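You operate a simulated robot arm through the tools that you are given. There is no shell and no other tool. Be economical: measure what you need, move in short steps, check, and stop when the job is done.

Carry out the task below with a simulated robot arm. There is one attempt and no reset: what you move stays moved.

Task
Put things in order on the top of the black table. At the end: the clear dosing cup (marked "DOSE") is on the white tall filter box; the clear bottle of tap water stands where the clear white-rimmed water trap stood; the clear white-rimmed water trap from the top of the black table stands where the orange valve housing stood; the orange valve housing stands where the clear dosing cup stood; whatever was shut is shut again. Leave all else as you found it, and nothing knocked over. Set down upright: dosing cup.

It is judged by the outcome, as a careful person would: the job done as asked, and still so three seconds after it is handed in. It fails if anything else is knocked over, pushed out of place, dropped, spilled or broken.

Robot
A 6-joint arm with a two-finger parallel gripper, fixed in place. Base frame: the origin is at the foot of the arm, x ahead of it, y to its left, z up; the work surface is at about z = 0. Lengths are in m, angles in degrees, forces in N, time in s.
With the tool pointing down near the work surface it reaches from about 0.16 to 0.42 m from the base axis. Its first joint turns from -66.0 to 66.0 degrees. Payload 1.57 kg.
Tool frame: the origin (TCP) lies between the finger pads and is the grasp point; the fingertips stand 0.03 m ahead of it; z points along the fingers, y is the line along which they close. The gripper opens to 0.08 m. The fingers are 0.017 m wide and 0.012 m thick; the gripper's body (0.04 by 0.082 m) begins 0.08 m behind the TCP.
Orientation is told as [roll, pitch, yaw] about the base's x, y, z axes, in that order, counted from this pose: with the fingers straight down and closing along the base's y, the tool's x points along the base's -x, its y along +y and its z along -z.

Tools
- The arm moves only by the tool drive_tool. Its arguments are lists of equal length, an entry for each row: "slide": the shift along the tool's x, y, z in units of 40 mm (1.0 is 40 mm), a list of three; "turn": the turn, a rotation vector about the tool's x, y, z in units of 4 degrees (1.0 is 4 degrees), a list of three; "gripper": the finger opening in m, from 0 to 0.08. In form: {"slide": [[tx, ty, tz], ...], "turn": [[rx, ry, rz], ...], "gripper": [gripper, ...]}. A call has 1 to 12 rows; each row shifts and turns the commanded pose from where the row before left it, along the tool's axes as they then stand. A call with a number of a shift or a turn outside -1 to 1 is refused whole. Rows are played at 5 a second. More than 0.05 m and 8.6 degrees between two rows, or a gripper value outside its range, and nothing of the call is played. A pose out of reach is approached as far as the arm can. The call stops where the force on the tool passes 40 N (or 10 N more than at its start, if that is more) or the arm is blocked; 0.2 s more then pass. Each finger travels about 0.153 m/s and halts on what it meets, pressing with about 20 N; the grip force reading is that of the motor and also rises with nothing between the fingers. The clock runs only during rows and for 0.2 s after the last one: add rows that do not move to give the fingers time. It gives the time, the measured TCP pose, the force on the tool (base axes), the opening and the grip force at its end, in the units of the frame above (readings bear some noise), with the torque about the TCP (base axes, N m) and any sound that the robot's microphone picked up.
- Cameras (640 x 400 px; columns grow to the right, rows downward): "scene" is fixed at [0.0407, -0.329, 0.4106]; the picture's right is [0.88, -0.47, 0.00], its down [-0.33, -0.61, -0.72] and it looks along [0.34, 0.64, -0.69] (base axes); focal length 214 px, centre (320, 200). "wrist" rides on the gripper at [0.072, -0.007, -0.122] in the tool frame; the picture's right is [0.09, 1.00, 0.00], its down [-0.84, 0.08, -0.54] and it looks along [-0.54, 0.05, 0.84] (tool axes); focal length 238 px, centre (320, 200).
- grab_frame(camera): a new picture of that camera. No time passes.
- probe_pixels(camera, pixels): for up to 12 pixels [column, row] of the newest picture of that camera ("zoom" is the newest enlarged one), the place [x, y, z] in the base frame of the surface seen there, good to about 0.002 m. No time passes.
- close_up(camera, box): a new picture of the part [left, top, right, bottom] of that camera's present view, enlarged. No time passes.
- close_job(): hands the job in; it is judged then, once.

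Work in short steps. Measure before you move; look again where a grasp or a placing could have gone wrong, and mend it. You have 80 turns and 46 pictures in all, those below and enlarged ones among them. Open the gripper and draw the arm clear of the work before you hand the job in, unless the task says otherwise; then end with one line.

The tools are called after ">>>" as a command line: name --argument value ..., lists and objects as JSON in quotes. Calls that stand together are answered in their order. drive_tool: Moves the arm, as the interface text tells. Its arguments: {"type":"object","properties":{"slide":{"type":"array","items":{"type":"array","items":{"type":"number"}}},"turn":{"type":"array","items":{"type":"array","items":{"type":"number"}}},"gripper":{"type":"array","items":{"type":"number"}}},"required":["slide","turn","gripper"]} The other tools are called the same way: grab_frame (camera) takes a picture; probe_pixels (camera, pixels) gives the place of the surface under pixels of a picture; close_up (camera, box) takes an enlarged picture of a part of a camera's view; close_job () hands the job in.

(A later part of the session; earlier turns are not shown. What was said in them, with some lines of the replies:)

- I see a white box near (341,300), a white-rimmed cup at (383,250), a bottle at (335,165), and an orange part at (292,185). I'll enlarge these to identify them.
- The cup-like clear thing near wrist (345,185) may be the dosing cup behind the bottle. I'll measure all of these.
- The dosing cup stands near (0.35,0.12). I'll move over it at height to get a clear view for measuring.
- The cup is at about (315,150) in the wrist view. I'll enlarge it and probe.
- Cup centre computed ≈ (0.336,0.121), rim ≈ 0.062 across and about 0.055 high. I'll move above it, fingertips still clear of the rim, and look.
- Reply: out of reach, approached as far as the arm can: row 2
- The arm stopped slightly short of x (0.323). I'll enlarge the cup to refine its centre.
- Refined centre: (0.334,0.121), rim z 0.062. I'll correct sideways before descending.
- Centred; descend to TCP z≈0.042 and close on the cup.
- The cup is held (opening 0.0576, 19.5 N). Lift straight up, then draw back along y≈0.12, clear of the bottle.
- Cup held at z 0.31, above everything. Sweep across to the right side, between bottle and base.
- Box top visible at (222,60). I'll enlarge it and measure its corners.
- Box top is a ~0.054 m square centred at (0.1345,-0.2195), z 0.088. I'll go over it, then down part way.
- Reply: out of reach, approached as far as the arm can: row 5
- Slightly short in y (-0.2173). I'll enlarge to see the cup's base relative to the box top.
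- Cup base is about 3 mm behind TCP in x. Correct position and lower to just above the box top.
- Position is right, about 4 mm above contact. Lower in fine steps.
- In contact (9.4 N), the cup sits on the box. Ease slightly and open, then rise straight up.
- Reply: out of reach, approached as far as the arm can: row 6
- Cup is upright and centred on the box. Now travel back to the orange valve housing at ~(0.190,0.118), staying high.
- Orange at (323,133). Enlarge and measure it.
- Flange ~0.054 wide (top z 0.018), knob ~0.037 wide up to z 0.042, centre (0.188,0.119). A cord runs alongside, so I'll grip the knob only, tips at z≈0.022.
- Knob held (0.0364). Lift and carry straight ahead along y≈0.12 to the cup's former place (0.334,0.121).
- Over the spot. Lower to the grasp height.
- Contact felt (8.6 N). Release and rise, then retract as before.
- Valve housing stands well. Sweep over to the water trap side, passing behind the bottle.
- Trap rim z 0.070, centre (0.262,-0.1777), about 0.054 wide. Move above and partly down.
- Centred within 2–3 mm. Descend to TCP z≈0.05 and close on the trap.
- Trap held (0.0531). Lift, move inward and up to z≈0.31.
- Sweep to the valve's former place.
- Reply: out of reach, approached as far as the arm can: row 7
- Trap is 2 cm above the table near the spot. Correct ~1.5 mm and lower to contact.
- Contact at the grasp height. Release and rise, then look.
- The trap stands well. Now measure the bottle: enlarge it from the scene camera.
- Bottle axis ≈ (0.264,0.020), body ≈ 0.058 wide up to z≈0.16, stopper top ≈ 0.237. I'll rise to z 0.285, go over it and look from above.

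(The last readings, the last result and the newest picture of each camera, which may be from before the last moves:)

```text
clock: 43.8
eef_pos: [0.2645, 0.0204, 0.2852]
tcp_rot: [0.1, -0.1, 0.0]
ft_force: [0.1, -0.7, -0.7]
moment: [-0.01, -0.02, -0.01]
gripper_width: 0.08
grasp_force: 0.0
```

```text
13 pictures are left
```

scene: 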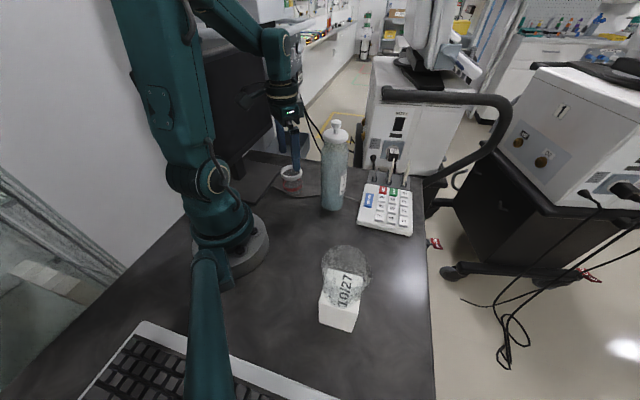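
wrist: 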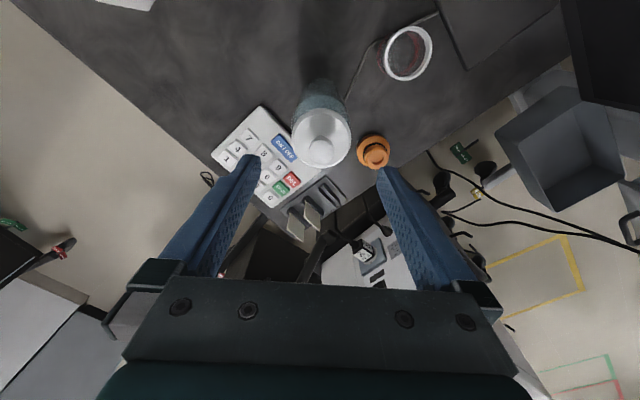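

Lid is at (321,137), knob at (321,150). Probe them for the axis.

>>> probe_pixels --camera "wrist" --pixels '[[321, 151], [294, 138], [348, 138], [320, 112], [321, 152], [311, 152], [331, 152], [321, 165]]'

>>> close_up --camera "wrist" --box '[270, 75, 390, 175]'

```text
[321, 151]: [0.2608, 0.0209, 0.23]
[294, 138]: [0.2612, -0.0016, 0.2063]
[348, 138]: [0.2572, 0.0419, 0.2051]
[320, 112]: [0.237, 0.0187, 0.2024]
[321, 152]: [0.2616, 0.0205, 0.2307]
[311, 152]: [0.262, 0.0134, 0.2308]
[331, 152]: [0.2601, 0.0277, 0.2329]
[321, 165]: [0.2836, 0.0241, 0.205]
```

```text
4.00 times, centred on (330, 125) of wrist
```

zoom: 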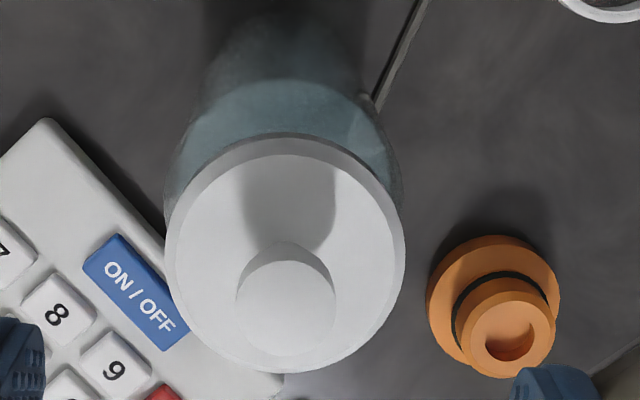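

Axis (0.261,0.0205), knob top 0.231. Descend to TCP z 0.160 (palm 9 mm above knob) and close on the body.

>>> drive_tool --slide '[[0.085, 0, 0.2], [0, 0, 0.8], [0, 0, 0.8], [0, 0, 0.8], [0, 0, 0.53], [0, 0, 0], [0, 0, 0], [0, 0, 0], [0, 0, 0], [0, 0, 0]]' --turn '[[0, 0, 0], [0, 0, 0], [0, 0, 0], [0, 0, 0], [0, 0, 0], [0, 0, 0], [0, 0, 0], [0, 0, 0], [0, 0, 0], [0, 0, 0]]' --gripper '[0.08, 0.08, 0.08, 0.08, 0.08, 0.08, 0.07, 0.06, 0.05, 0.045]'

>>> close_up --camera "scene" --box '[270, 95, 410, 215]'

```text
clock: 46.0
eef_pos: [0.2581, 0.0218, 0.1586]
tcp_rot: [0.1, 0.0, -0.1]
ft_force: [-0.5, -0.7, -0.6]
moment: [-0.01, 0.03, -0.03]
gripper_width: 0.061
grasp_force: 20.0
```

```text
3.33 times, centred on (340, 155) of scene
```

zoom: 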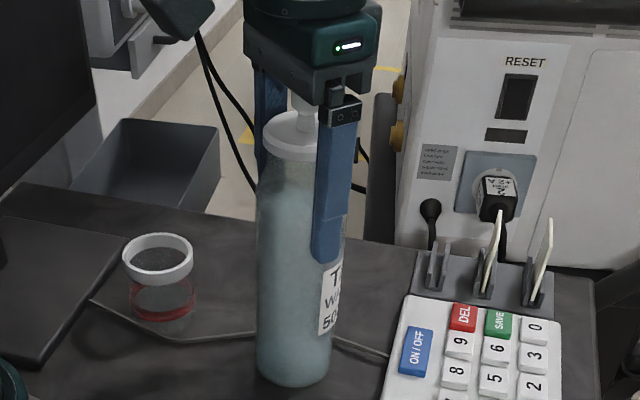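

Body gripped at 0.061. Test lift of a few mm and check the load.

>>> drive_tool --slide '[[0, 0, -0.15], [0, 0, -0.15], [0, 0, 0]]' --turn '[[0, 0, 0], [0, 0, 0], [0, 0, 0]]' --gripper '[0.045, 0.045, 0.045]'

>>> close_up --camera "scene" --box '[270, 95, 410, 215]'

```text
clock: 46.8
eef_pos: [0.2577, 0.0205, 0.1715]
tcp_rot: [0.2, -0.1, -0.2]
ft_force: [-0.4, -0.6, -4.4]
moment: [-0.01, 0.01, 0.01]
gripper_width: 0.061
grasp_force: 20.0
```

```text
3.33 times, centred on (340, 155) of scene
```

zoom: 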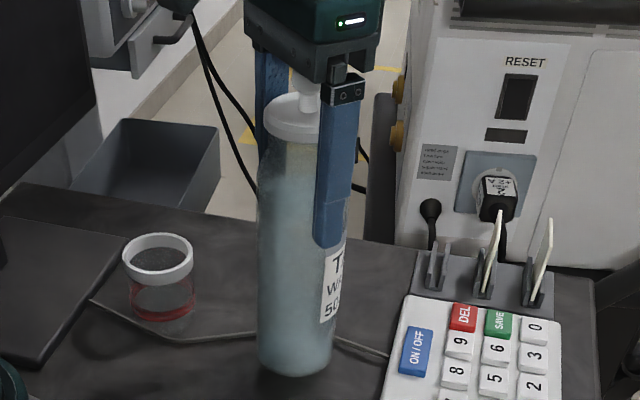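

Lifted cleanly (≈4.4 N). Raise more and carry slowly in -y to the trap's former place.

>>> drive_tool --slide '[[0, 0, -0.4], [0, 0, -0.5], [0, -0.3, 0], [0, -0.5, 0], [0, -0.6, 0], [0, -0.6, 0], [0, -0.6, 0], [0, -0.6, 0], [0, -0.6, 0], [0, -0.6, 0], [0, -0.4, 0], [0, -0.14, 0]]' --turn '[[0, 0, 0], [0, 0, 0], [0, 0, 0], [0, 0, 0], [0, 0, 0], [0, 0, 0], [0, 0, 0], [0, 0, 0], [0, 0, 0], [0, 0, 0], [0, 0, 0], [0, 0, 0]]' --gripper '[0.045, 0.045, 0.045, 0.045, 0.045, 0.045, 0.045, 0.045, 0.045, 0.045, 0.045, 0.045]'

>>> grab_frame --camera "scene"

```text
clock: 49.4
eef_pos: [0.2589, -0.1769, 0.2079]
tcp_rot: [0.1, -0.2, 0.0]
ft_force: [0.9, -0.1, -5.1]
moment: [-0.02, 0.02, 0.0]
gripper_width: 0.061
grasp_force: 19.9
```

```text
9 pictures are left
```

scene: 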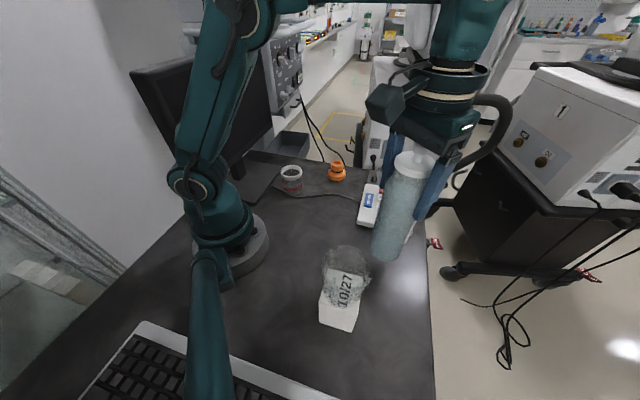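

Over the spot, bottle upright. Lower to just above the table, then in small steps.

>>> drive_tool --slide '[[0.02, 0, 0.4], [0, 0, 0.4], [0, 0, 0.3], [0, 0, 0.08], [0, 0, 0.04], [0, 0, 0.02], [0, 0, 0]]' --turn '[[0, 0, 0], [0, 0, 0], [0, 0, 0], [0, 0, 0], [0, 0, 0], [0, 0, 0], [0, 0, 0]]' --gripper '[0.045, 0.045, 0.045, 0.045, 0.045, 0.045, 0.045]'

```text
clock: 51.0
eef_pos: [0.2587, -0.1774, 0.1595]
tcp_rot: [0.1, -0.1, 0.0]
ft_force: [-1.4, 3.1, 13.7]
moment: [0.11, -0.04, -0.09]
gripper_width: 0.061
grasp_force: 20.3
```

Firm contact; the bottle is standing. Ease a little, open, and rise straight up.

>>> drive_tool --slide '[[0, 0, -0.03], [0, 0, 0], [0, 0, 0], [0, 0, 0], [0, 0, 0], [0, 0, 0]]' --turn '[[0, 0, 0], [0, 0, 0], [0, 0, 0], [0, 0, 0], [0, 0, 0], [0, 0, 0]]' --gripper '[0.055, 0.064, 0.07, 0.08, 0.08, 0.08]'

>>> close_up --camera "scene" --box '[300, 130, 460, 290]'

```text
clock: 52.4
eef_pos: [0.2583, -0.1778, 0.1592]
tcp_rot: [0.1, 0.0, -0.1]
ft_force: [-0.2, 0.1, 0.7]
moment: [0.04, 0.01, -0.02]
gripper_width: 0.08
grasp_force: 0.0
```

```text
2.50 times, centred on (380, 210) of scene
```

zoom: 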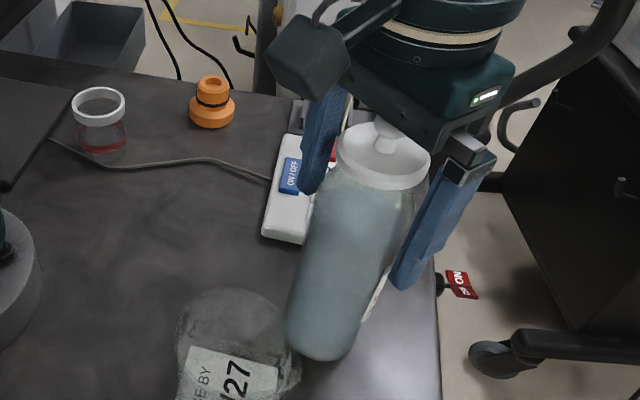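

Released, bottle upright. Rise vertically clear of the stopper.

>>> drive_tool --slide '[[0, 0, -0.5], [0, 0, -0.7], [0, 0, -0.7], [0, 0, -0.7], [0, 0, -0.3], [0, 0, 0]]' --turn '[[0, 0, 0], [0, 0, 0], [0, 0, 0], [0, 0, 0], [0, 0, 0], [0, 0, 0]]' --gripper '[0.08, 0.08, 0.08, 0.08, 0.08, 0.08]'

```text
clock: 53.8
eef_pos: [0.2542, -0.1745, 0.2751]
tcp_rot: [0.0, -0.1, -0.2]
ft_force: [-0.4, 0.6, -0.7]
moment: [0.01, -0.01, -0.01]
gripper_width: 0.0801
grasp_force: 0.0
out of reach, approached as far as the arm can: row 5
```

Clear (tips at 0.245). Now move inward and away from the objects, then take a final look.

>>> drive_tool --slide '[[0.4, 0.3, -0.1], [0.6, 0.8, -0.2], [0.6, 0.8, 0], [0.2, 0.8, 0], [0, 0.8, 0], [0, 0.6, 0], [0, 0, 0]]' --turn '[[0, 0, 0], [0, 0, 0], [0, 0, 0], [0, 0, 0], [0, 0, 0], [0, 0, 0], [0, 0, 0]]' --gripper '[0.08, 0.08, 0.08, 0.08, 0.08, 0.08, 0.08]'

>>> grab_frame --camera "scene"

>>> grab_frame --camera "wrist"

```text
clock: 55.4
eef_pos: [0.1829, -0.0098, 0.285]
tcp_rot: [0.1, -0.1, -0.1]
ft_force: [0.5, -0.4, -0.4]
moment: [-0.04, -0.01, -0.01]
gripper_width: 0.08
grasp_force: 0.1
```

```text
7 pictures are left
```

scene: 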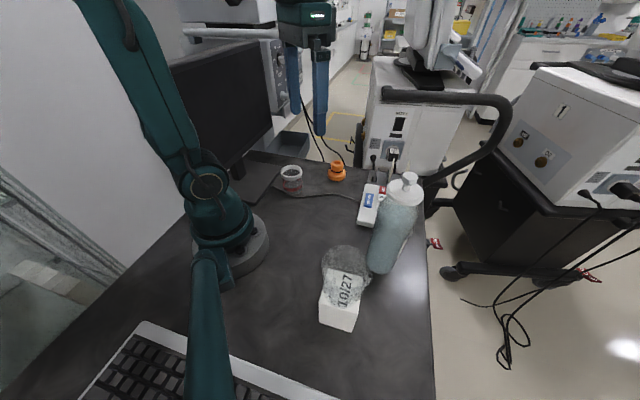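

```text
6 pictures are left
```

wrist: 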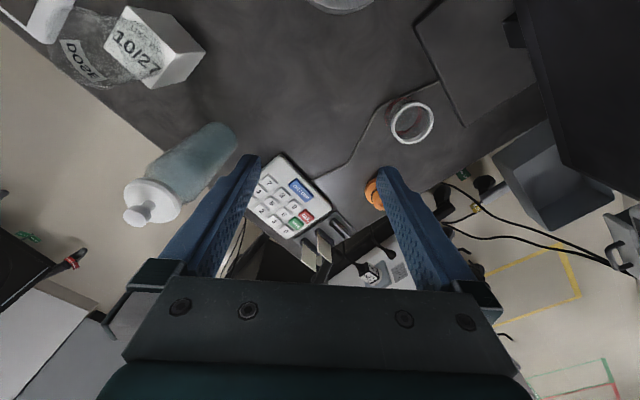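

Everything stands upright. One quick check of the final positions by probing.

>>> probe_pixels --camera "wrist" --pixels '[[137, 215], [393, 122], [431, 122], [412, 104], [412, 140], [135, 195]]'

>>> probe_pixels --camera "scene" --pixels '[[410, 176], [336, 165], [291, 167], [342, 295]]'

```text
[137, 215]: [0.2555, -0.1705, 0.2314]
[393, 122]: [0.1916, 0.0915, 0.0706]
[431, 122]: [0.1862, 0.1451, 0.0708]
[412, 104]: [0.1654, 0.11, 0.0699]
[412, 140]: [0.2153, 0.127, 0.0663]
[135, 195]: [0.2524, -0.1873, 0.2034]
```

```text
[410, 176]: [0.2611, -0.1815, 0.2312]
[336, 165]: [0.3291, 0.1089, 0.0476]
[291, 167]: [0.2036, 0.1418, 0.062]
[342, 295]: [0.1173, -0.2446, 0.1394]
```

All positions match their targets, the gripper is open and the arm is clear. Handing in.

>>> close_job

```text
The job is handed in.
```

The job is handed in: the dosing cup stands upright on the filter box, and the tap-water bottle, water trap and valve housing are each within a few millimetres of their assigned places, with nothing knocked over and the bottle still stoppered.
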